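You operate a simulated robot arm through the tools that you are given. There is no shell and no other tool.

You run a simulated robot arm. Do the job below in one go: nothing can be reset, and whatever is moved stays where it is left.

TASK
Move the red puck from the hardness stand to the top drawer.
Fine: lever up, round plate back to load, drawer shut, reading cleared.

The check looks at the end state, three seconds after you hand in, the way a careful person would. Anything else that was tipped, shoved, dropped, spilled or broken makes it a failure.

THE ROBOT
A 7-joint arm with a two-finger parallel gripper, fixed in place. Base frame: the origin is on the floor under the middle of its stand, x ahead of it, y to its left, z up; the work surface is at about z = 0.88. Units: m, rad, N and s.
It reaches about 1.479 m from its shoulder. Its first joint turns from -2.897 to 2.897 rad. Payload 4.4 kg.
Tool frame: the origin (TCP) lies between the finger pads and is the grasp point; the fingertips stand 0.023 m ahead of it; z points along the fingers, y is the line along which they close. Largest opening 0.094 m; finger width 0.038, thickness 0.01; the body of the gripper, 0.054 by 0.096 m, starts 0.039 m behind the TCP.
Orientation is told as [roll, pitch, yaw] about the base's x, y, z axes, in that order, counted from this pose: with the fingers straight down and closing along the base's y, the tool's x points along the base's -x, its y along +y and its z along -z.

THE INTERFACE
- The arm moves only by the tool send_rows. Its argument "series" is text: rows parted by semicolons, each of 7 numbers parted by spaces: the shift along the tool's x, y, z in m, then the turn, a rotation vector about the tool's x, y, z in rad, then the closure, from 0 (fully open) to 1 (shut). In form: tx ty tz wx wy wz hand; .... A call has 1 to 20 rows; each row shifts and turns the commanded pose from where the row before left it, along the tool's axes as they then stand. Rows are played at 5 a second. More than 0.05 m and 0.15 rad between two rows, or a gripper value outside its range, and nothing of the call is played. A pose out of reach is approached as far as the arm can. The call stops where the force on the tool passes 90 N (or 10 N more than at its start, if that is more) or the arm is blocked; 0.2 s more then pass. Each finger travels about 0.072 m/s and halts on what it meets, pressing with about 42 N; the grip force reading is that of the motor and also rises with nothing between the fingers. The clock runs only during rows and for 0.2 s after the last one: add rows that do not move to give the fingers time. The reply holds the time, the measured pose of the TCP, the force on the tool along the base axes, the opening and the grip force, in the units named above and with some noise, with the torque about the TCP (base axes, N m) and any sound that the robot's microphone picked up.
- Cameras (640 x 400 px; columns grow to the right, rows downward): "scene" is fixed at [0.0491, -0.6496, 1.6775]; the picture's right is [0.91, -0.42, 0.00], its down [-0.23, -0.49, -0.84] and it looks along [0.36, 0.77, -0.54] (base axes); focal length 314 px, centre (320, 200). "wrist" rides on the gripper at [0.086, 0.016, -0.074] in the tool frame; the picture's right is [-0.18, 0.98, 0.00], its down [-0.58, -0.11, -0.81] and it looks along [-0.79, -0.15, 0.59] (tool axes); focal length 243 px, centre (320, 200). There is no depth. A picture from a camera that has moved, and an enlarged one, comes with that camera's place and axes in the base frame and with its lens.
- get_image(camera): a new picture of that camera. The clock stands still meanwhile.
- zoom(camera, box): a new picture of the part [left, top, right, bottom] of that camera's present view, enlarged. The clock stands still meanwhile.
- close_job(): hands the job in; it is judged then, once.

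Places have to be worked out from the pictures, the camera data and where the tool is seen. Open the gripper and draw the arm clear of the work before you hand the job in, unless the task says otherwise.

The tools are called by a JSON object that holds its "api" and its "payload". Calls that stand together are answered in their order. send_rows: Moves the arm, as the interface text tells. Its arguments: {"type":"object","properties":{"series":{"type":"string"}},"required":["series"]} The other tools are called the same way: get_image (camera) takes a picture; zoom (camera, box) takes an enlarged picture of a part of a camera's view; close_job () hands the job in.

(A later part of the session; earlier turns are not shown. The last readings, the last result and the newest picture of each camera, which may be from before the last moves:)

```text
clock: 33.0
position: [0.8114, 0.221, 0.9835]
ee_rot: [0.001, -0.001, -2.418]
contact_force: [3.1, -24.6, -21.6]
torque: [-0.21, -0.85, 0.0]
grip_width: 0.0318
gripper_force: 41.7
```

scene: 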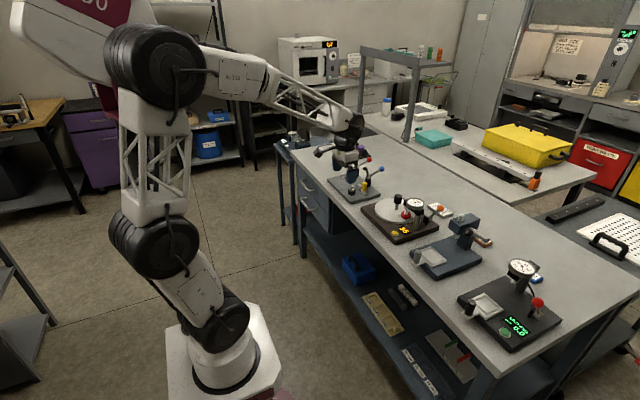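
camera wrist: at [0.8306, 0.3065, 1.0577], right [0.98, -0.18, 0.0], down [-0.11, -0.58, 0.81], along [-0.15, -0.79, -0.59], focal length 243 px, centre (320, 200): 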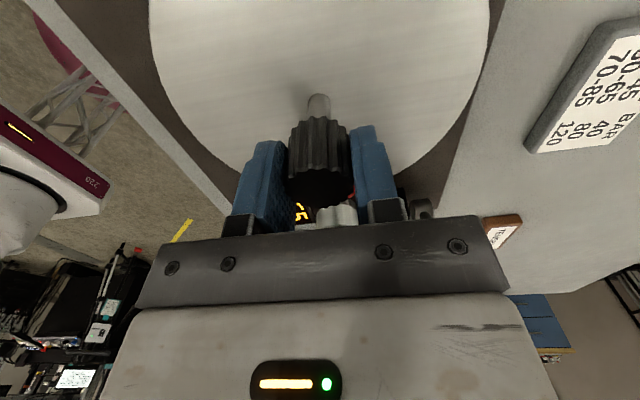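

{"api": "send_rows", "payload": {"series": "-0.0005 0.0005 0.0004 0 0 0.05 1; 0 0 0 0 0 0.05 1; 0 0 0 0 0 0 1"}}

{"api": "zoom", "payload": {"camera": "scene", "box": [340, 150, 480, 250]}}

```text
clock: 33.8
position: [0.8127, 0.2219, 0.9836]
ee_rot: [-0.001, 0.0, -2.518]
contact_force: [11.2, -28.0, -17.6]
torque: [-0.96, -0.09, -0.05]
grip_width: 0.0314
gripper_force: 42.0
```

```text
4.00 times, centred on (410, 200) of scene
camera zoom: at [0.0491, -0.6496, 1.6775], right [0.91, -0.42, 0.0], down [-0.23, -0.49, -0.84], along [0.36, 0.77, -0.54], focal length 1254 px, centre (-40, 200)
```

zoom: 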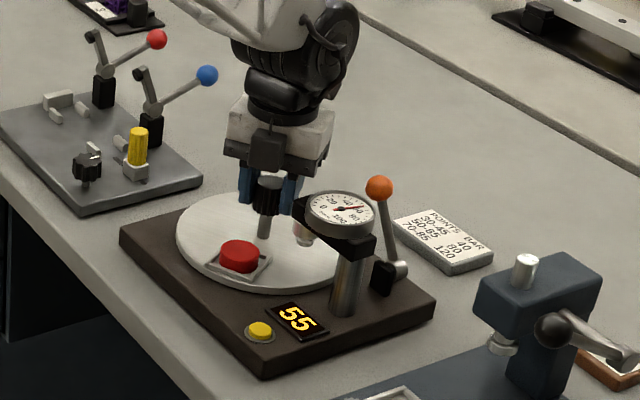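

The puck is swinging round toward the front (−x), now about 0.95 rad. I'll keep going.

{"api": "send_rows", "payload": {"series": "-0.0003 0.0009 0.0004 0 0 0.05 1; 0 0 0 0 0 0.05 1; 0 0 0 0 0 0 1"}}

```text
clock: 34.6
position: [0.8121, 0.2221, 0.983]
ee_rot: [0.0, -0.001, -2.62]
contact_force: [7.9, 18.4, -20.2]
torque: [0.12, -0.94, 0.04]
grip_width: 0.0315
gripper_force: 42.2
```

{"api": "send_rows", "payload": {"series": "0.0004 -0.0003 0.0005 0 0 0.05 1; 0 0 0 0 0 0.05 1; 0 0 0 0 0 0 1"}}

```text
clock: 35.4
position: [0.8121, 0.2218, 0.9826]
ee_rot: [0.0, 0.002, -2.717]
contact_force: [10.1, 47.6, -13.3]
torque: [-0.37, -0.01, 0.07]
grip_width: 0.0316
gripper_force: 42.0
```

{"api": "send_rows", "payload": {"series": "0.0008 -0.0011 0.0003 0 0 0 1; 0 0 0 0 0 0.05 1; 0 0 0 0 0 0 1"}}

```text
clock: 36.2
position: [0.8131, 0.2221, 0.9838]
ee_rot: [0.0, 0.001, -2.718]
contact_force: [-20.3, 13.5, 15.9]
torque: [0.08, 0.74, 0.03]
grip_width: 0.0313
gripper_force: 41.8
```

The yaw stopped advancing at −2.718 while the plate torque stayed near zero, so that's my wrist's limit and not the plate's. I'll look at the plate before re-gripping.

{"api": "zoom", "payload": {"camera": "scene", "box": [340, 150, 480, 250]}}

{"api": "get_image", "payload": {"camera": "wrist"}}

```text
4.00 times, centred on (410, 200) of scene
camera zoom: at [0.0491, -0.6496, 1.6775], right [0.91, -0.42, 0.0], down [-0.23, -0.49, -0.84], along [0.36, 0.77, -0.54], focal length 1254 px, centre (-40, 200)
```

zoom: 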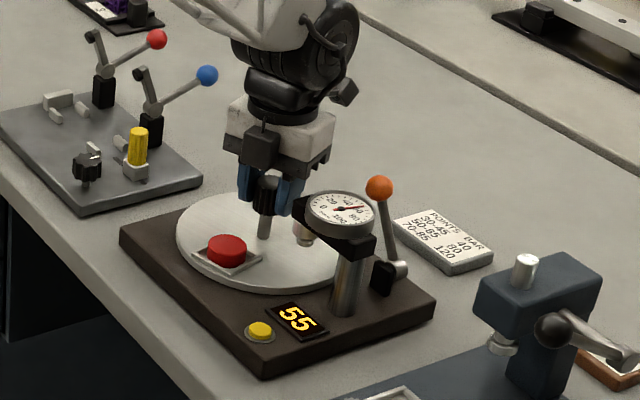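

```text
taken
camera wrist: at [0.8987, 0.2433, 1.058], right [0.24, -0.97, 0.0], down [-0.58, -0.14, 0.81], along [-0.78, -0.19, -0.59], focal length 243 px, centre (320, 200)
```

wrist: 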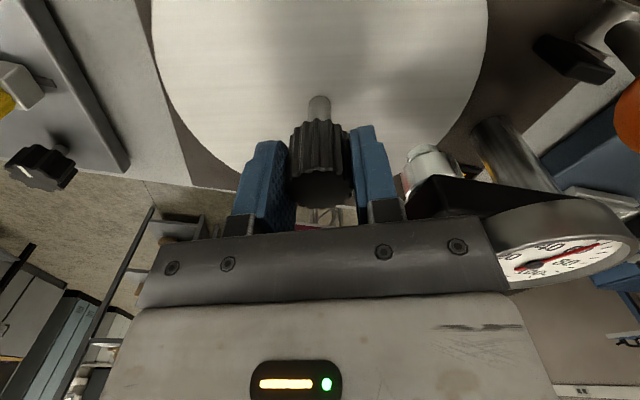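

I'll loosen the grip to about 0.052 m so the knob is freed but the fingers stay clear of the head block, and take back the unplayed turn.

{"api": "send_rows", "payload": {"series": "0 0 0 0 0 -0.05 0.45; 0 0 0 0 0 0 0.45; 0 0 0 0 0 0 0.45"}}

```text
clock: 37.0
position: [0.8144, 0.2233, 0.982]
ee_rot: [0.0, 0.001, -2.717]
contact_force: [0.4, -0.2, 0.4]
torque: [0.03, -0.04, 0.0]
grip_width: 0.052
gripper_force: 0.0
```

The knob is released with no load. I'll rotate the open fingers back around the knob by 1.7 rad for a fresh bite.

{"api": "send_rows", "payload": {"series": "0 0 0 0 0 -0.142 0.45; 0 0 0 0 0 -0.142 0.45; 0 0 0 0 0 -0.142 0.45; 0 0 0 0 0 -0.142 0.45; 0 0 0 0 0 -0.142 0.45; 0 0 0 0 0 -0.142 0.45; 0 0 0 0 0 -0.142 0.45; 0 0 0 0 0 -0.142 0.45; 0 0 0 0 0 -0.142 0.45; 0 0 0 0 0 -0.142 0.45; 0 0 0 0 0 -0.142 0.45; 0 0 0 0 0 -0.142 0.45; 0 0 0 0 0 0 0.45"}}

{"api": "get_image", "payload": {"camera": "wrist"}}

{"api": "zoom", "payload": {"camera": "scene", "box": [340, 150, 480, 250]}}

```text
clock: 39.8
position: [0.8132, 0.2236, 0.9822]
ee_rot: [0.0, -0.001, -1.012]
contact_force: [0.3, -0.1, -0.6]
torque: [0.01, 0.01, 0.03]
grip_width: 0.0516
gripper_force: 0.1
```

```text
taken
camera wrist: at [0.7808, 0.3047, 1.0561], right [0.93, 0.37, 0.0], down [0.22, -0.55, 0.81], along [0.29, -0.75, -0.59], focal length 243 px, centre (320, 200)
```

wrist: 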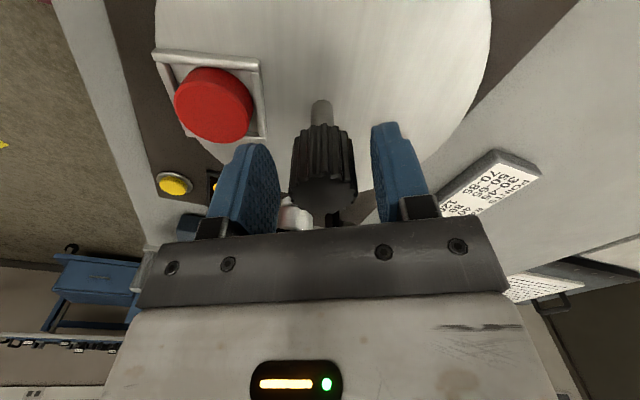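

```text
4.00 times, centred on (410, 200) of scene
camera zoom: at [0.0491, -0.6496, 1.6775], right [0.91, -0.42, 0.0], down [-0.23, -0.49, -0.84], along [0.36, 0.77, -0.54], focal length 1254 px, centre (-40, 200)
```

zoom: 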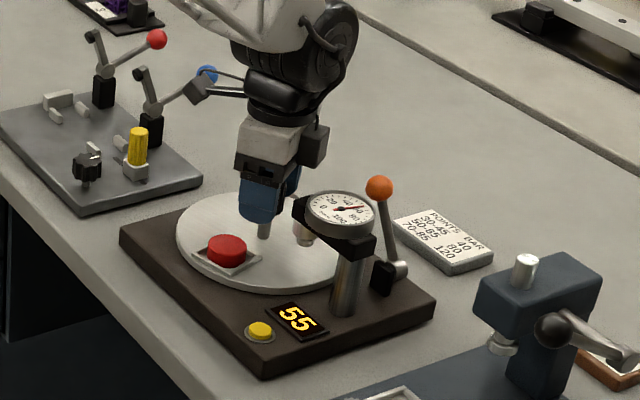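

The fingers are centred on the knob at yaw −1.01 and the plate held its angle. I'll grip again.

{"api": "send_rows", "payload": {"series": "0 0 0 0 0 0 0.6; 0 0 0 0 0 0 0.7; 0 0 0 0 0 0 1; 0 0 0 0 0 0 1"}}

```text
clock: 40.8
position: [0.8133, 0.2237, 0.9806]
ee_rot: [0.002, -0.001, -1.012]
contact_force: [42.3, 30.4, 0.5]
torque: [0.05, -0.07, 0.0]
grip_width: 0.0317
gripper_force: 41.8
```

{"api": "send_rows", "payload": {"series": "0 0.0016 0 0 0 0 1; 0 0 0 0 0 0 1"}}

```text
clock: 41.4
position: [0.8127, 0.2238, 0.9815]
ee_rot: [-0.001, -0.001, -1.012]
contact_force: [3.7, 14.7, 5.4]
torque: [-0.08, 0.0, -0.01]
grip_width: 0.0317
gripper_force: 42.0
```

Loads are small. I'll continue turning clockwise, watching for a stop torque.

{"api": "send_rows", "payload": {"series": "0 0 0 0 0 0.05 1; 0 0 0 0 0 0.05 1; 0 0 0 0 0 0 1"}}

```text
clock: 42.2
position: [0.8129, 0.223, 0.9819]
ee_rot: [0.0, -0.001, -1.112]
contact_force: [-12.0, 15.3, 10.8]
torque: [0.17, 0.15, -0.05]
grip_width: 0.0314
gripper_force: 42.1
```

{"api": "send_rows", "payload": {"series": "0.0006 0 0 0 0 0.05 1; 0 0 0 0 0 0.05 1; 0 0 0 0 0 0.05 1; 0 0 0 0 0 0 1"}}

```text
clock: 43.2
position: [0.8127, 0.2234, 0.9827]
ee_rot: [-0.001, 0.0, -1.262]
contact_force: [-3.0, 19.6, 4.7]
torque: [-0.05, -0.17, -0.1]
grip_width: 0.0314
gripper_force: 41.9
```

{"api": "send_rows", "payload": {"series": "0.0006 0.0002 0 0 0 0.05 1; 0 0 0 0 0 0.05 1; 0 0 0 0 0 0 1"}}

{"api": "zoom", "payload": {"camera": "scene", "box": [340, 150, 480, 250]}}

{"api": "get_image", "payload": {"camera": "wrist"}}

```text
clock: 44.0
position: [0.8136, 0.2236, 0.9817]
ee_rot: [0.0, -0.001, -1.363]
contact_force: [7.2, -8.5, -0.6]
torque: [-0.84, -0.44, 0.36]
grip_width: 0.0315
gripper_force: 41.6
```

```text
4.00 times, centred on (410, 200) of scene
camera zoom: at [0.0491, -0.6496, 1.6775], right [0.91, -0.42, 0.0], down [-0.23, -0.49, -0.84], along [0.36, 0.77, -0.54], focal length 1254 px, centre (-40, 200)
```

zoom: 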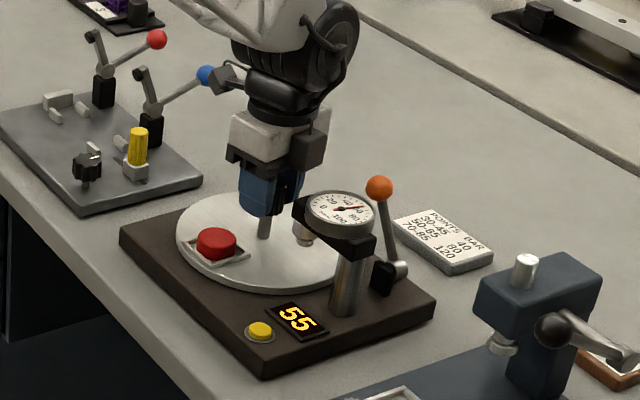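

```text
taken
camera wrist: at [0.8124, 0.3114, 1.056], right [1.0, 0.02, 0.0], down [0.01, -0.59, 0.81], along [0.02, -0.81, -0.59], focal length 243 px, centre (320, 200)
```

wrist: 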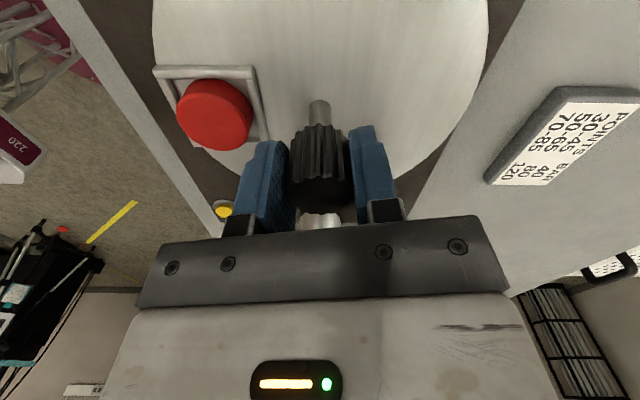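

A reaction torque (0.36 N·m) has appeared with the tray almost exactly at the front (−x). I'll turn another small step to see whether this is the load stop.

{"api": "send_rows", "payload": {"series": "0 0 0 0 0 0.04 1; 0 0 0 0 0 0 1"}}

```text
clock: 44.6
position: [0.8135, 0.2248, 0.9809]
ee_rot: [0.001, 0.0, -1.402]
contact_force: [18.6, -15.3, 0.5]
torque: [-0.17, -0.33, 0.36]
grip_width: 0.0313
gripper_force: 41.6
```

{"api": "zoom", "payload": {"camera": "scene", "box": [370, 185, 440, 235]}}

{"api": "get_image", "payload": {"camera": "wrist"}}

```text
8.00 times, centred on (405, 210) of scene
camera zoom: at [0.0491, -0.6496, 1.6775], right [0.91, -0.42, 0.0], down [-0.23, -0.49, -0.84], along [0.36, 0.77, -0.54], focal length 2508 px, centre (-360, 120)
```

zoom: 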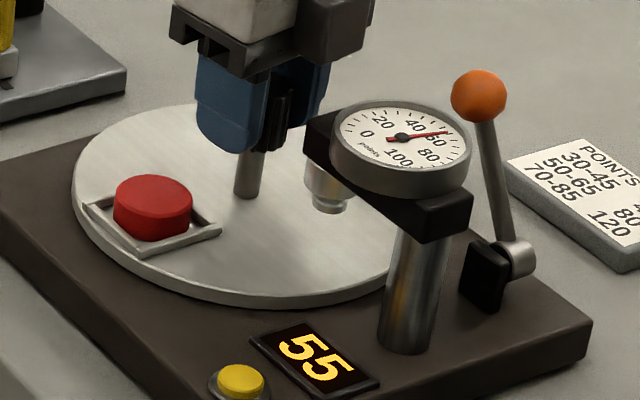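

```text
taken
camera wrist: at [0.8157, 0.312, 1.056], right [1.0, -0.02, 0.0], down [-0.01, -0.59, 0.81], along [-0.01, -0.81, -0.59], focal length 243 px, centre (320, 200)
```

wrist: 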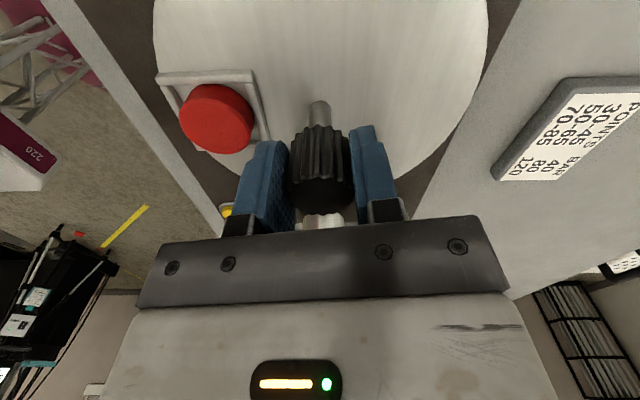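

The last turn slipped on the knob while the plate stayed put with the tray square to the base at the front, so this is the load stop. I'll release the knob and rise.

{"api": "send_rows", "payload": {"series": "0 0 0 0 0 -0.03 0.8; 0 0 0 0 0 0 0.45; 0 0 0 0 0 0 0.45; 0 0 -0.04 0 0 0 0.45; 0 0 -0.045 0 0 0 0.2; 0 0 -0.045 0 0 0 0.2; 0 0 -0.045 0 0 0 0.2; 0 0 0 0 0 0 0.2"}}

{"api": "get_image", "payload": {"camera": "wrist"}}

{"api": "zoom", "payload": {"camera": "scene", "box": [340, 170, 480, 260]}}

```text
clock: 46.4
position: [0.8139, 0.2235, 1.1578]
ee_rot: [0.001, 0.001, -1.373]
contact_force: [-1.1, -0.1, -0.4]
torque: [0.01, 0.0, 0.01]
grip_width: 0.0751
gripper_force: 0.0
```

```text
taken
camera wrist: at [0.8131, 0.3109, 1.2323], right [1.0, 0.01, 0.0], down [0.01, -0.59, 0.81], along [0.01, -0.81, -0.59], focal length 243 px, centre (320, 200)
```

wrist: 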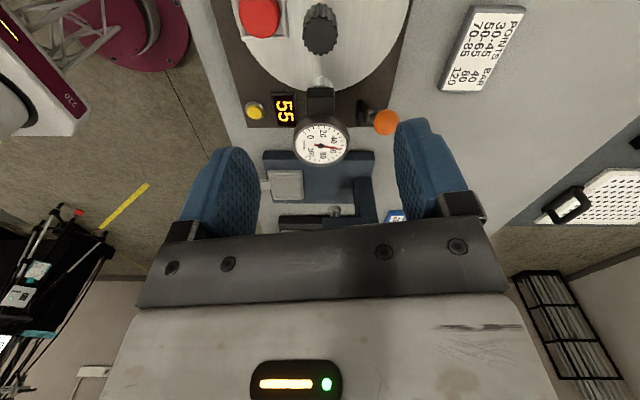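

```text
4.44 times, centred on (410, 215) of scene
camera zoom: at [0.0491, -0.6496, 1.6775], right [0.91, -0.42, 0.0], down [-0.23, -0.49, -0.84], along [0.36, 0.77, -0.54], focal length 1393 px, centre (-80, 133)
```

zoom: 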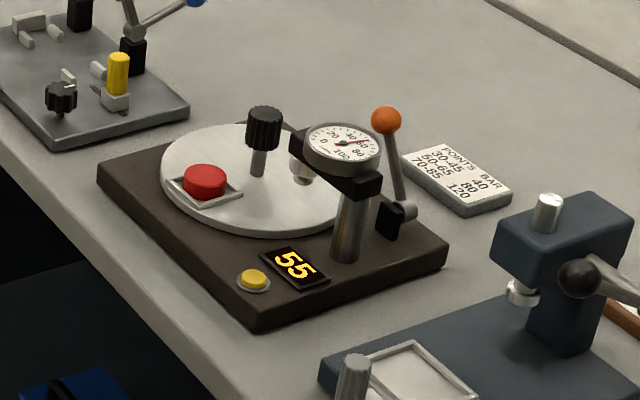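

The stand now has lever up, plate at the load stop and puck out front at about (0.748, 0.215). The yellow button triangulates to (0.719, 0.098), top z≈0.917. I'll go above it with fingers closed and yaw −90°, stopping short of contact.

{"api": "send_rows", "payload": {"series": "0 0 0 0 0 0.1 1; -0.03 -0.023 0 0 0 0.098 1; -0.032 -0.024 0 0 0 0 1; -0.032 -0.024 0 0 0 0 1; -0.032 -0.024 0 0 0 0 1; 0 0 0.045 0 0 0 1; 0 0 0.045 0 0 0 1; 0 0 0.045 0 0 0 1; 0 0 0.045 0 0 0 1; 0 0 0 0 0 0 1"}}

{"api": "get_image", "payload": {"camera": "wrist"}}

{"api": "zoom", "payload": {"camera": "scene", "box": [340, 170, 480, 260]}}

```text
clock: 48.6
position: [0.7223, 0.0987, 0.9767]
ee_rot: [-0.001, 0.001, -1.57]
contact_force: [-0.6, 0.2, -0.3]
torque: [-0.01, -0.03, 0.0]
grip_width: 0.0002
gripper_force: 42.4
```

```text
taken
camera wrist: at [0.7382, 0.1854, 1.0511], right [0.98, -0.18, 0.0], down [-0.11, -0.58, 0.81], along [-0.15, -0.79, -0.59], focal length 243 px, centre (320, 200)
```

wrist: 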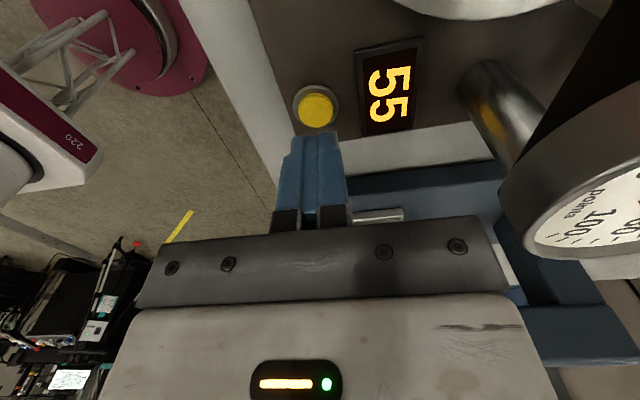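

```text
4.44 times, centred on (410, 215) of scene
camera zoom: at [0.0491, -0.6496, 1.6775], right [0.91, -0.42, 0.0], down [-0.23, -0.49, -0.84], along [0.36, 0.77, -0.54], focal length 1393 px, centre (-80, 133)
```

zoom: 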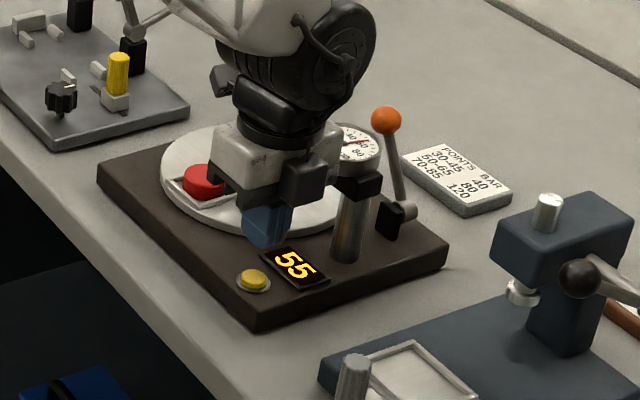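

The button re-measures to (0.719, 0.100). I'll align and descend in small steps onto it.

{"api": "send_rows", "payload": {"series": "0.001 -0.002 0.02 0 0 0 1; 0 0 0.01 0 0 0 1; 0 0 0.003 0 0 0 1; 0 0 0 0 0 0 1"}}

{"api": "get_image", "payload": {"camera": "wrist"}}

```text
clock: 49.6
position: [0.72, 0.0977, 0.9431]
ee_rot: [-0.001, 0.001, -1.571]
contact_force: [-0.1, -0.6, 0.1]
torque: [0.02, 0.02, 0.02]
grip_width: 0.0003
gripper_force: 42.1
```

```text
taken
camera wrist: at [0.7373, 0.1843, 1.0178], right [0.98, -0.18, 0.0], down [-0.11, -0.58, 0.81], along [-0.15, -0.79, -0.59], focal length 243 px, centre (320, 200)
```

wrist: 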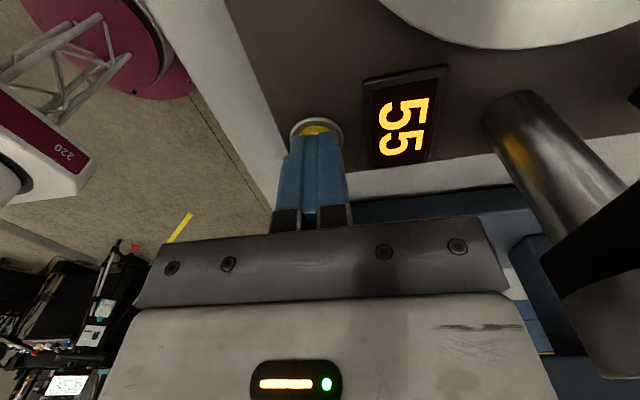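

{"api": "send_rows", "payload": {"series": "0 0 0.002 0 0 0 1; 0 0 0.002 0 0 0 1; 0 0 0 0 0 0 1"}}

{"api": "zoom", "payload": {"camera": "wrist", "box": [240, 40, 480, 200]}}

```text
clock: 50.4
position: [0.72, 0.0986, 0.9386]
ee_rot: [-0.002, 0.0, -1.572]
contact_force: [-0.4, 1.5, 2.8]
torque: [0.01, -0.02, 0.01]
grip_width: 0.0
gripper_force: 42.2
heard: click
```

```text
2.50 times, centred on (360, 120) of wrist
camera zoom: at [0.7367, 0.1844, 1.0133], right [0.98, -0.18, 0.0], down [-0.11, -0.58, 0.81], along [-0.15, -0.79, -0.59], focal length 606 px, centre (220, 400)
```

zoom: 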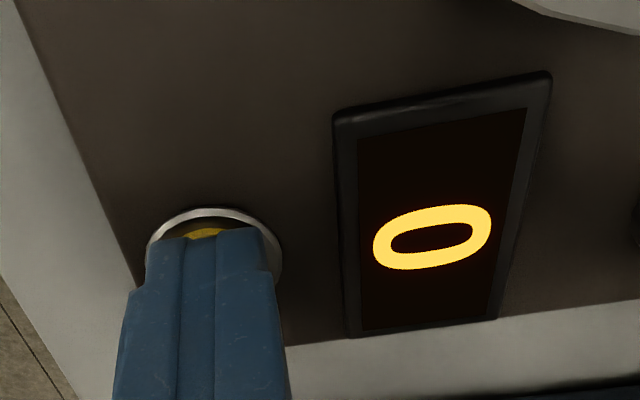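

I heard a click and the display now shows 0, so the reading is cleared. I'll rise and turn the yaw back to 0, then go look at the drawers.

{"api": "send_rows", "payload": {"series": "0 0 -0.02 0 0 0 1; 0 0 -0.045 0 0 0 1; 0 0 -0.045 0 0 0 1; 0 0 -0.013 0 0 -0.1428 0.3; 0 0 -0.013 0 0 -0.1428 0.3; 0 0 -0.013 0 0 -0.1428 0.3; 0 0 -0.013 0 0 -0.1428 0.3; 0 0 -0.013 0 0 -0.1428 0.3; 0 0 -0.013 0 0 -0.1428 0.3; 0 0 -0.013 0 0 -0.1428 0.3; 0 0 -0.013 0 0 -0.1428 0.3; 0 0 -0.013 0 0 -0.1428 0.3; 0 0 -0.013 0 0 -0.1428 0.3; 0 0 -0.013 0 0 -0.1428 0.3; 0 0 0 0 0 0 0.3"}}

{"api": "get_image", "payload": {"camera": "wrist"}}

{"api": "zoom", "payload": {"camera": "scene", "box": [340, 170, 480, 260]}}

```text
clock: 53.6
position: [0.7191, 0.096, 1.1935]
ee_rot: [0.0, -0.001, 0.002]
contact_force: [0.4, -0.4, -0.8]
torque: [0.01, -0.03, 0.01]
grip_width: 0.0658
gripper_force: 0.1
```

```text
taken
camera wrist: at [0.6334, 0.1127, 1.2676], right [0.18, 0.98, 0.0], down [0.58, -0.11, 0.81], along [0.79, -0.15, -0.59], focal length 243 px, centre (320, 200)
```

wrist: 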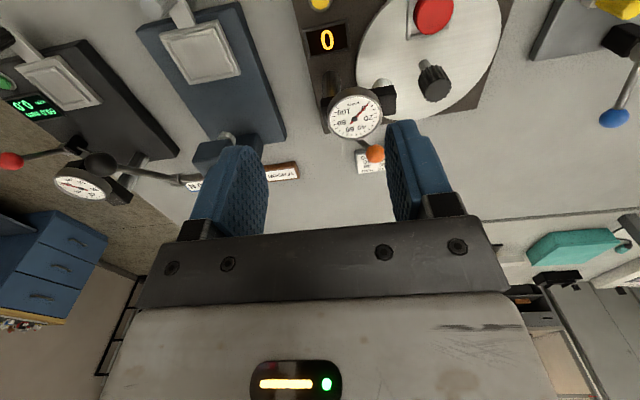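

```text
4.44 times, centred on (410, 215) of scene
camera zoom: at [0.0491, -0.6496, 1.6775], right [0.91, -0.42, 0.0], down [-0.23, -0.49, -0.84], along [0.36, 0.77, -0.54], focal length 1393 px, centre (-80, 133)
```

zoom: 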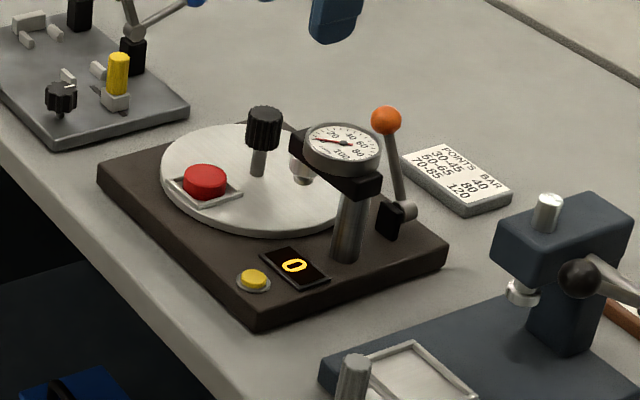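

Display and needle are both at zero. Now I'll swing over to the left side in front of the drawers to see the handles.

{"api": "send_rows", "payload": {"series": "0.028 0.037 0 0 0 0 0.3; 0.028 0.037 0 0 0 0 0.3; 0.028 0.037 0 0 0 0 0.3; 0.028 0.037 0 0 0 0 0.3; 0.028 0.037 0 0 0 0 0.3; 0.028 0.037 0 0 0 0 0.3; 0.028 0.037 0 0 0 0 0.3; 0.028 0.037 0 0 0 0 0.3; 0.028 0.037 0 0 0 0 0.3; 0.028 0.037 0 0 0 0 0.3; 0.028 0.037 0 0 0 0 0.3; 0.028 0.037 0 0 0 0 0.3; 0.028 0.037 0 0 0 0 0.3; 0.028 0.037 0 0 0 0 0.3; 0.028 0.037 0 0 0 0 0.3; 0 0 0 0 0 0 0.3"}}

{"api": "get_image", "payload": {"camera": "wrist"}}

{"api": "get_image", "payload": {"camera": "scene"}}

```text
clock: 57.0
position: [0.3034, 0.6564, 1.193]
ee_rot: [0.002, 0.0, 0.0]
contact_force: [-0.3, 0.0, 0.9]
torque: [0.0, 0.05, 0.01]
grip_width: 0.0658
gripper_force: 0.1
```

```text
taken
camera wrist: at [0.2159, 0.673, 1.2684], right [0.18, 0.98, 0.0], down [0.58, -0.11, 0.81], along [0.79, -0.15, -0.59], focal length 243 px, centre (320, 200)
```

wrist: 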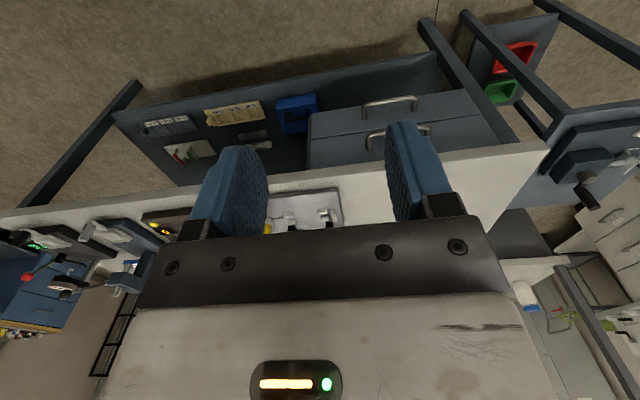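

```text
taken
```

scene: 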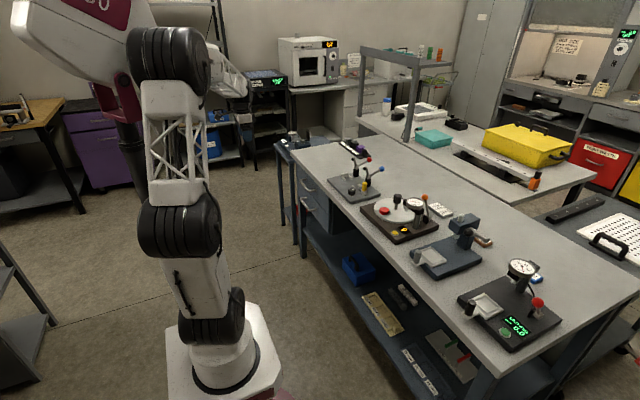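

{"api": "zoom", "payload": {"camera": "wrist", "box": [290, 70, 520, 210]}}

{"api": "zoom", "payload": {"camera": "scene", "box": [280, 140, 380, 260]}}

```text
2.78 times, centred on (405, 140) of wrist
camera zoom: at [0.2159, 0.673, 1.2684], right [0.18, 0.98, 0.0], down [0.58, -0.11, 0.81], along [0.79, -0.15, -0.59], focal length 675 px, centre (84, 367)
```

zoom: 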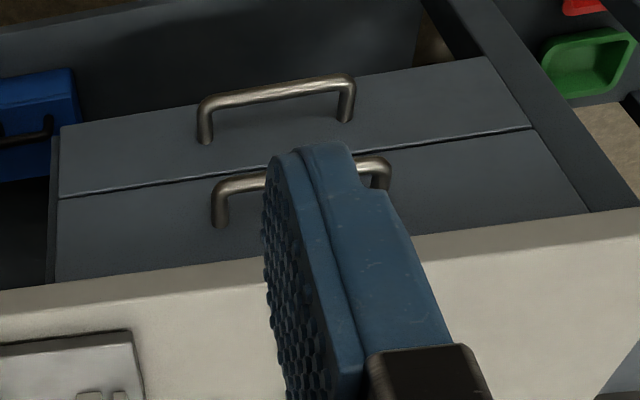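

```text
3.33 times, centred on (330, 200) of scene
camera zoom: at [0.0491, -0.6496, 1.6775], right [0.91, -0.42, 0.0], down [-0.23, -0.49, -0.84], along [0.36, 0.77, -0.54], focal length 1045 px, centre (287, 200)
```

zoom: 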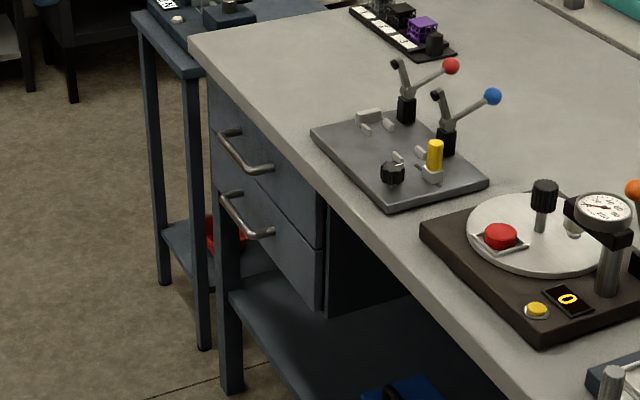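

{"api": "zoom", "payload": {"camera": "scene", "box": [290, 160, 346, 220]}}

{"api": "send_rows", "payload": {"series": "0.03 0.03 0.03 0 0 0 0; 0.03 0.03 0.03 0 0 0 0; 0 0.03 0.03 0 0 0 0; 0 0 0 0 0 0 0"}}

{"api": "get_image", "payload": {"camera": "wrist"}}

```text
6.67 times, centred on (318, 190) of scene
camera zoom: at [0.0491, -0.6496, 1.6775], right [0.91, -0.42, 0.0], down [-0.23, -0.49, -0.84], along [0.36, 0.77, -0.54], focal length 2090 px, centre (333, 267)
```

zoom: 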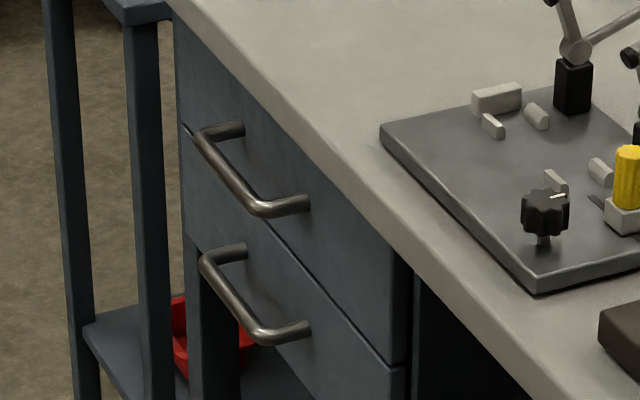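

```text
refused: row 1 steps farther than a row can; nothing moved
```

```text
taken
camera wrist: at [0.2159, 0.673, 1.2684], right [0.18, 0.98, 0.0], down [0.58, -0.11, 0.81], along [0.79, -0.15, -0.59], focal length 243 px, centre (320, 200)
```

wrist: 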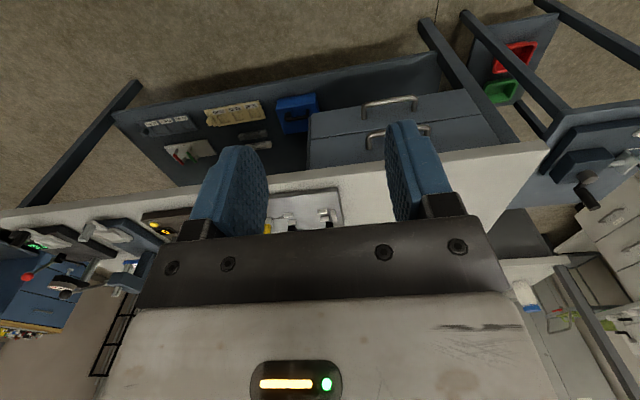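

Triangulating both ends, the top drawer's handle bar runs y≈0.717–0.863 at x≈0.625, z≈0.78, and the drawer front is at x≈0.665. I'll yaw to +90° first, then tilt the fingers forward so they can grip the bar from the front and slightly above.

{"api": "send_rows", "payload": {"series": "-0.03 0.036 0 0 0 0 0.3; -0.03 0.036 0 0 0 0 0.3; -0.03 0.036 0 0 0 0 0.3; 0 0 0 0 0 -0.1428 0.3; 0 0 0 0 0 -0.1428 0.3; 0 0 0 0 0 -0.1428 0.3; 0 0 0 0 0 -0.1428 0.3; 0 0 0 0 0 -0.1428 0.3; 0 0 0 0 0 -0.1428 0.3; 0 0 0 0 0 -0.1428 0.3; 0 0 0 0 0 -0.1428 0.3; 0 0 0 0 0 -0.1428 0.3; 0 0 0 0 0 -0.1428 0.3; 0 0 0 0 0 -0.1428 0.3; 0 0 0 0 0 0 0.3"}}

{"api": "get_image", "payload": {"camera": "scene"}}

```text
clock: 60.2
position: [0.3905, 0.7612, 1.1941]
ee_rot: [0.001, -0.001, 1.572]
contact_force: [-0.4, 0.1, -1.4]
torque: [-0.02, 0.02, 0.02]
grip_width: 0.0658
gripper_force: 0.1
```

```text
taken
```

scene: 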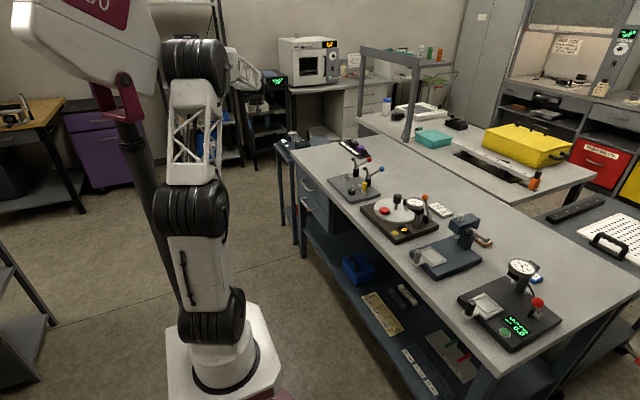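

Yaw is +90°. Now I'll tilt the fingers forward by 0.96 rad, staying at this height.

{"api": "send_rows", "payload": {"series": "0 0 0 0.137 0 0 0.3; 0 0 0 0.137 0 0 0.3; 0 0 0 0.137 0 0 0.3; 0 0 0 0.137 0 0 0.3; 0 0 0 0.137 0 0 0.3; 0 0 0 0.137 0 0 0.3; 0 0 0 0.138 0 0 0.3; 0 0 0 0 0 0 0.3"}}

{"api": "get_image", "payload": {"camera": "wrist"}}

```text
clock: 62.0
position: [0.39, 0.7597, 1.1938]
ee_rot: [-0.963, -0.004, 1.569]
contact_force: [0.1, 0.6, -0.5]
torque: [-0.01, 0.02, 0.01]
grip_width: 0.0659
gripper_force: 0.1
```

```text
taken
camera wrist: at [0.3198, 0.6731, 1.2225], right [-0.56, 0.18, -0.81], down [-0.6, 0.58, 0.55], along [0.57, 0.79, -0.22], focal length 243 px, centre (320, 200)
```

wrist: 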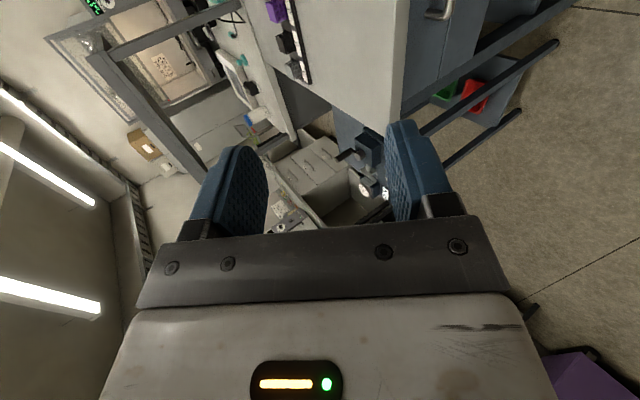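

The tilt works as expected. The upper finger would come too near the drawer front at this angle, so I'll tilt 0.26 rad more, to about 20° below horizontal. Then I'll move to a pre-grasp point about 0.1 m in front of the bar.

{"api": "send_rows", "payload": {"series": "0 0 0 0.13 0 0 0.4; 0 0 0 0.13 0 0 0.5; -0.0033 0.0344 0.028 0 0 0 0.55; -0.0033 0.0344 0.028 0 0 0 0.55; -0.0033 0.0344 0.028 0 0 0 0.55; -0.0033 0.0344 0.028 0 0 0 0.55; -0.0033 0.0344 0.028 0 0 0 0.55; -0.0033 0.0344 0.028 0 0 0 0.55; -0.0033 0.0344 0.028 0 0 0 0.55; -0.0033 0.0344 0.028 0 0 0 0.55; -0.0033 0.0344 0.028 0 0 0 0.55; 0 0 0 0 0 0 0.55"}}

{"api": "get_image", "payload": {"camera": "wrist"}}

{"api": "get_image", "payload": {"camera": "scene"}}

```text
clock: 64.6
position: [0.5207, 0.7927, 0.8143]
ee_rot: [-1.221, 0.001, 1.571]
contact_force: [-0.3, 0.0, -0.4]
torque: [0.0, 0.01, 0.01]
grip_width: 0.0423
gripper_force: 0.0
```

```text
taken
camera wrist: at [0.4464, 0.7057, 0.8248], right [-0.34, 0.18, -0.92], down [-0.72, 0.58, 0.38], along [0.61, 0.79, -0.06], focal length 243 px, centre (320, 200)
```

wrist: 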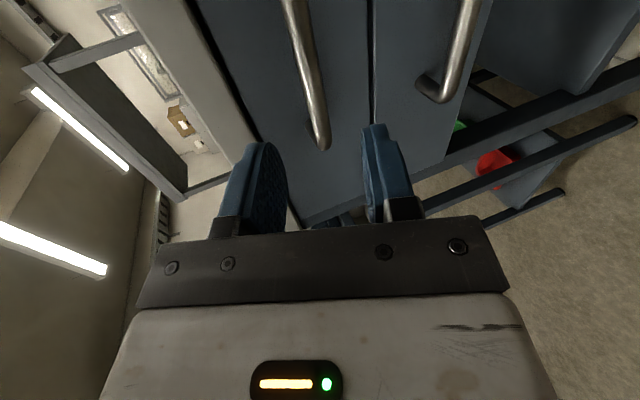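

```text
taken
```

scene: 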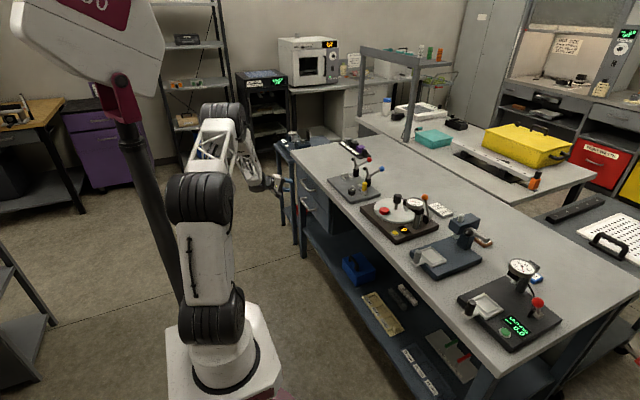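

The upper handle bar sits between the finger lines, at about z≈0.787 and x≈0.625. I'll correct upward by 9 mm and approach most of the way, then look again.

{"api": "send_rows", "payload": {"series": "0 -0.005 0.035 0 0 0 0.55; 0 -0.0045 0.03 0 0 0 0.55; 0 0 0 0 0 0 0.55"}}

{"api": "get_image", "payload": {"camera": "wrist"}}

{"api": "zoom", "payload": {"camera": "scene", "box": [260, 150, 360, 230]}}

```text
clock: 65.4
position: [0.5838, 0.7914, 0.8016]
ee_rot: [-1.221, -0.002, 1.57]
contact_force: [-0.4, 0.4, 0.2]
torque: [-0.03, -0.01, 0.03]
grip_width: 0.0424
gripper_force: 0.0
```

```text
taken
camera wrist: at [0.5093, 0.7047, 0.8108], right [-0.34, 0.18, -0.92], down [-0.72, 0.58, 0.38], along [0.61, 0.79, -0.06], focal length 243 px, centre (320, 200)
```

wrist: 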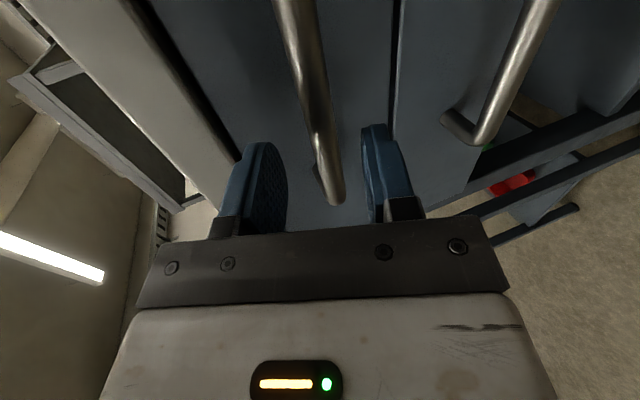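

```text
5.00 times, centred on (310, 190) of scene
camera zoom: at [0.0491, -0.6496, 1.6775], right [0.91, -0.42, 0.0], down [-0.23, -0.49, -0.84], along [0.36, 0.77, -0.54], focal length 1567 px, centre (370, 250)
```

zoom: 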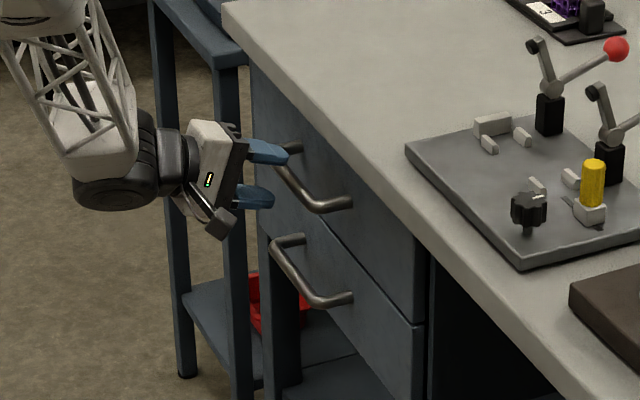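

The bar is centred between the fingers within a couple of millimetres. I'll advance 33 mm and close on it.

{"api": "send_rows", "payload": {"series": "0 0 0.02 0 0 0 0.55; 0 0 0.015 0 0 0 0.55; 0 0 0 0 0 0 0.7; 0 0 0 0 0 0 0.85; 0 0 0 0 0 0 1; 0 0 0 0 0 0 1"}}

{"api": "get_image", "payload": {"camera": "wrist"}}

```text
clock: 66.8
position: [0.6159, 0.7881, 0.7876]
ee_rot: [-1.219, -0.001, 1.569]
contact_force: [1.3, 3.8, -12.9]
torque: [-0.8, 0.04, 0.86]
grip_width: 0.0159
gripper_force: 44.6
```

```text
taken
camera wrist: at [0.5412, 0.702, 0.7982], right [-0.34, 0.18, -0.92], down [-0.72, 0.58, 0.38], along [0.61, 0.79, -0.06], focal length 243 px, centre (320, 200)
```

wrist: 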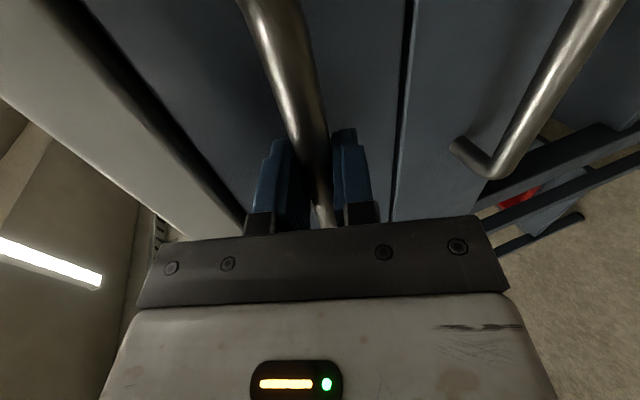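

The bar is gripped (0.016 m). I'll pull gently along −x and check the force.

{"api": "send_rows", "payload": {"series": "0 0.0034 -0.0094 0 0 0 1; 0 0.0034 -0.0094 0 0 0 1; 0 0.0034 -0.0094 0 0 0 1; 0 0 0 0 0 0 1"}}

{"api": "get_image", "payload": {"camera": "wrist"}}

{"api": "zoom", "payload": {"camera": "scene", "box": [260, 150, 360, 230]}}

```text
clock: 67.8
position: [0.5869, 0.7891, 0.7878]
ee_rot: [-1.22, 0.003, 1.57]
contact_force: [0.2, -23.0, -33.5]
torque: [-0.05, 0.11, 0.79]
grip_width: 0.0159
gripper_force: 45.0
```

```text
taken
camera wrist: at [0.5108, 0.7022, 0.7985], right [-0.34, 0.18, -0.92], down [-0.72, 0.58, 0.38], along [0.61, 0.79, -0.07], focal length 243 px, centre (320, 200)
```

wrist: 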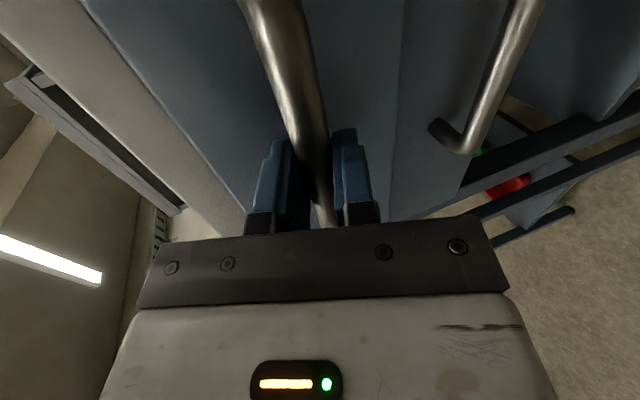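

```text
5.00 times, centred on (310, 190) of scene
camera zoom: at [0.0491, -0.6496, 1.6775], right [0.91, -0.42, 0.0], down [-0.23, -0.49, -0.84], along [0.36, 0.77, -0.54], focal length 1567 px, centre (370, 250)
```

zoom: 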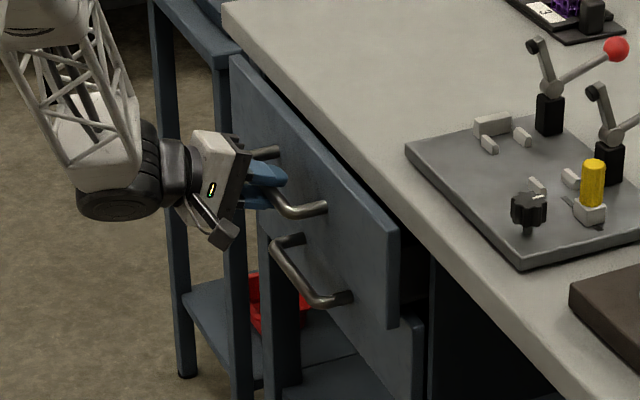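

The drawer opens with almost no resistance. I'll relieve the small vertical load and pull it out about another 0.19 m at a modest speed.

{"api": "send_rows", "payload": {"series": "0.0007 0.006 -0.0138 0 0 0 1; 0 0.0051 -0.0141 0 0 0 1; 0 0.0051 -0.0141 0 0 0 1; 0 0.0051 -0.0141 0 0 0 1; 0 0.0051 -0.0141 0 0 0 1; 0 0.0051 -0.0141 0 0 0 1; 0 0.0051 -0.0141 0 0 0 1; 0 0.0051 -0.0141 0 0 0 1; 0 0 0 0 0 0 1"}}

{"api": "get_image", "payload": {"camera": "scene"}}

```text
clock: 69.8
position: [0.466, 0.7894, 0.7881]
ee_rot: [-1.217, 0.001, 1.569]
contact_force: [0.2, 15.7, -59.9]
torque: [-0.4, 0.19, 0.15]
grip_width: 0.0157
gripper_force: 45.2
```

```text
taken
```

scene: 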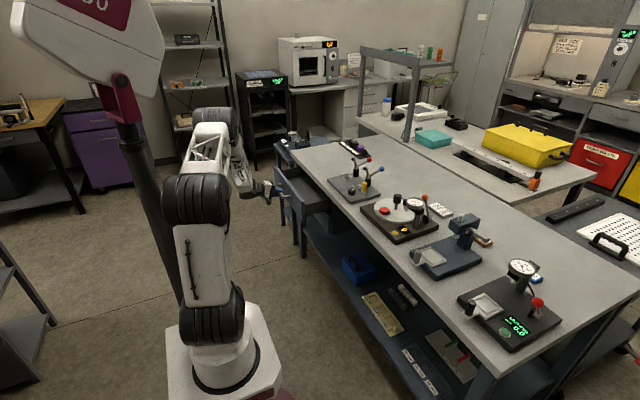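

The drawer is open 0.15 m, though a vertical load of −60 N built up. I'll lower slightly to relieve it and pull about 0.06 m further.

{"api": "send_rows", "payload": {"series": "0 0.0018 0.0006 0 0 0 1; 0 0.0051 -0.0141 0 0 0 1; 0 0.0054 -0.0140 0 0 0 1; 0 0.0051 -0.0141 0 0 0 1; 0 0.0054 -0.0140 0 0 0 1; 0 0 0 0 0 0 1"}}

{"api": "zoom", "payload": {"camera": "scene", "box": [230, 130, 390, 250]}}

```text
clock: 71.2
position: [0.4055, 0.7915, 0.7879]
ee_rot: [-1.222, -0.002, 1.571]
contact_force: [1.7, -43.7, -0.3]
torque: [-1.73, -0.08, 0.22]
grip_width: 0.0162
gripper_force: 45.1
```

```text
3.33 times, centred on (310, 190) of scene
camera zoom: at [0.0491, -0.6496, 1.6775], right [0.91, -0.42, 0.0], down [-0.23, -0.49, -0.84], along [0.36, 0.77, -0.54], focal length 1045 px, centre (353, 233)
```

zoom: 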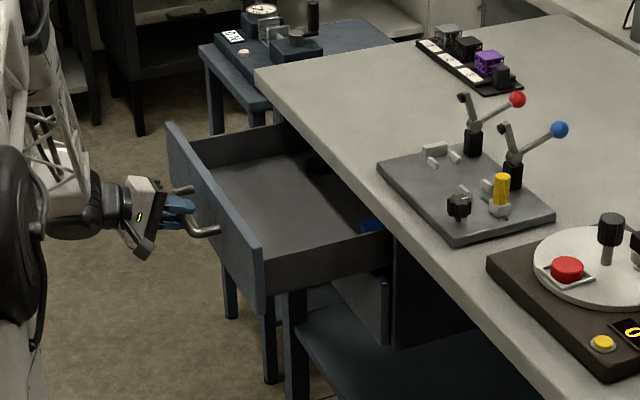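

The drawer is open about 0.21 m, with a black item and a blue item further in. I'll release the handle and back straight out.

{"api": "send_rows", "payload": {"series": "0 0 0 0 0 0 0.6; 0 0 0 0 0 0 0.5; 0 0 0 0 0 0 0.5; 0 0 -0.03 0 0 0 0.5; 0 0 -0.04 0 0 0 0.5; 0 0 -0.03 0 0 0 0.5; 0 0 0 0 0 0 0.5"}}

{"api": "get_image", "payload": {"camera": "wrist"}}

{"api": "zoom", "payload": {"camera": "scene", "box": [230, 130, 390, 250]}}

```text
clock: 72.8
position: [0.3092, 0.7914, 0.8211]
ee_rot: [-1.22, -0.001, 1.571]
contact_force: [-0.4, 0.2, -0.5]
torque: [0.0, 0.01, -0.01]
grip_width: 0.0469
gripper_force: 0.0
```

```text
taken
camera wrist: at [0.2341, 0.7039, 0.8304], right [-0.34, 0.18, -0.92], down [-0.72, 0.58, 0.38], along [0.61, 0.79, -0.06], focal length 243 px, centre (320, 200)
```

wrist: 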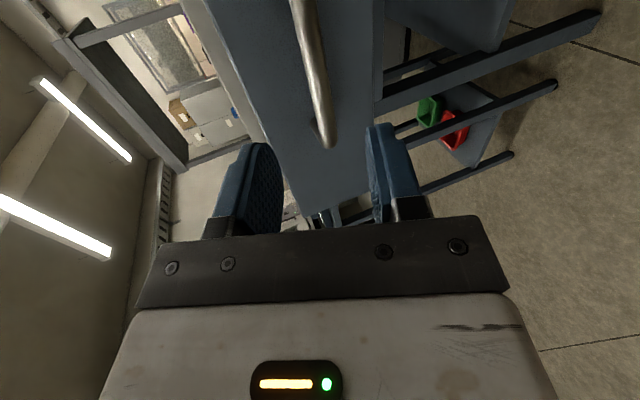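

```text
3.33 times, centred on (310, 190) of scene
camera zoom: at [0.0491, -0.6496, 1.6775], right [0.91, -0.42, 0.0], down [-0.23, -0.49, -0.84], along [0.36, 0.77, -0.54], focal length 1045 px, centre (353, 233)
```

zoom: 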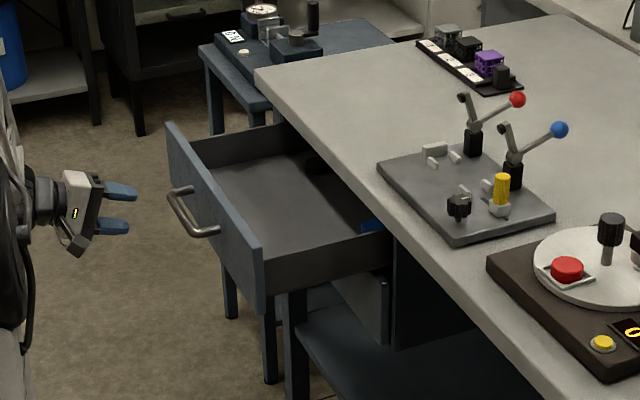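

The handle is free and the drawer stays open. I'll rise 0.35 m and straighten the tool back to vertical.

{"api": "send_rows", "payload": {"series": "0 -0.0414 -0.015 0 0 0 0.3; 0 -0.0414 -0.015 0 0 0 0.3; 0 -0.0414 -0.015 0 0 0 0.3; 0 -0.0414 -0.015 0 0 0 0.3; 0 -0.0414 -0.015 0 0 0 0.3; 0 -0.0414 -0.015 0 0 0 0.3; 0 -0.0414 -0.015 0 0 0 0.3; 0 -0.0414 -0.015 0 0 0 0.3; 0 0 0 -0.1358 0 0 0.3; 0 0 0 -0.1358 0 0 0.3; 0 0 0 -0.1358 0 0 0.3; 0 0 0 -0.1358 0 0 0.3; 0 0 0 -0.1358 0 0 0.3; 0 0 0 -0.1358 0 0 0.3; 0 0 0 -0.1358 0 0 0.3; 0 0 0 -0.1358 0 0 0.3; 0 0 0 -0.1356 0 0 0.3; 0 0 0 0 0 0 0.3"}}

```text
clock: 76.6
position: [0.3155, 0.7916, 1.1708]
ee_rot: [0.003, 0.004, 1.573]
contact_force: [0.1, -0.3, -0.1]
torque: [-0.01, 0.04, -0.01]
grip_width: 0.0657
gripper_force: 0.1
```

Now I'll turn the yaw back to 0 so the camera looks forward over the open drawer.

{"api": "send_rows", "payload": {"series": "0 0 0 0 0 0.1428 0; 0 0 0 0 0 0.1428 0; 0 0 0 0 0 0.1428 0; 0 0 0 0 0 0.1428 0; 0 0 0 0 0 0.1428 0; 0 0 0 0 0 0.1428 0; 0 0 0 0 0 0.1428 0; 0 0 0 0 0 0.1428 0; 0 0 0 0 0 0.1428 0; 0 0 0 0 0 0.1428 0; 0 0 0 0 0 0.1428 0; 0 0 0 0 0 0 0"}}

{"api": "get_image", "payload": {"camera": "wrist"}}

```text
clock: 79.2
position: [0.3145, 0.7903, 1.1712]
ee_rot: [-0.004, 0.003, -0.003]
contact_force: [1.3, 0.1, -0.4]
torque: [0.0, 0.02, -0.02]
grip_width: 0.0941
gripper_force: 0.1
```

```text
taken
camera wrist: at [0.2293, 0.8064, 1.2451], right [0.19, 0.98, 0.0], down [0.58, -0.11, 0.8], along [0.79, -0.15, -0.59], focal length 243 px, centre (320, 200)
```

wrist: 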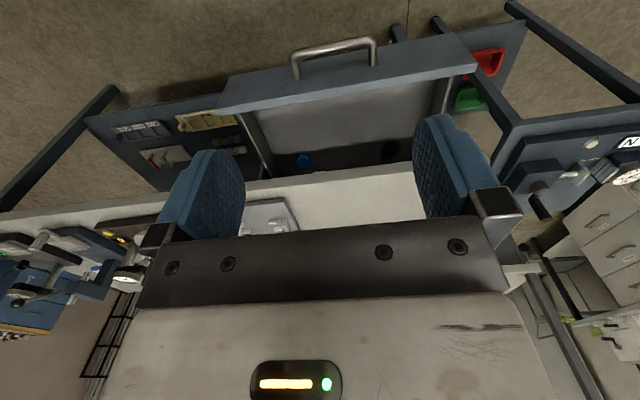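

{"api": "zoom", "payload": {"camera": "wrist", "box": [210, 30, 490, 205]}}

```text
2.29 times, centred on (350, 118) of wrist
camera zoom: at [0.2293, 0.8064, 1.2451], right [0.19, 0.98, 0.0], down [0.58, -0.11, 0.8], along [0.79, -0.15, -0.59], focal length 555 px, centre (251, 389)
```

zoom: 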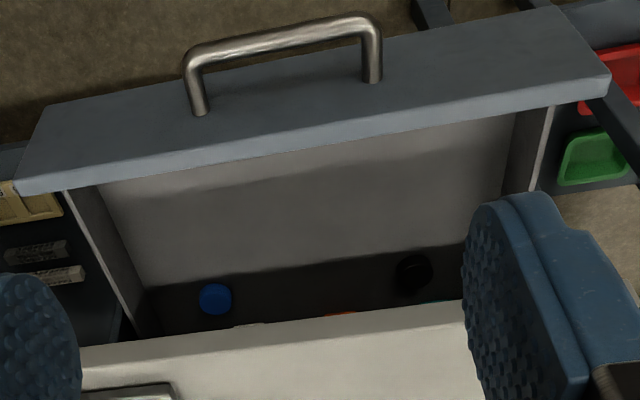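

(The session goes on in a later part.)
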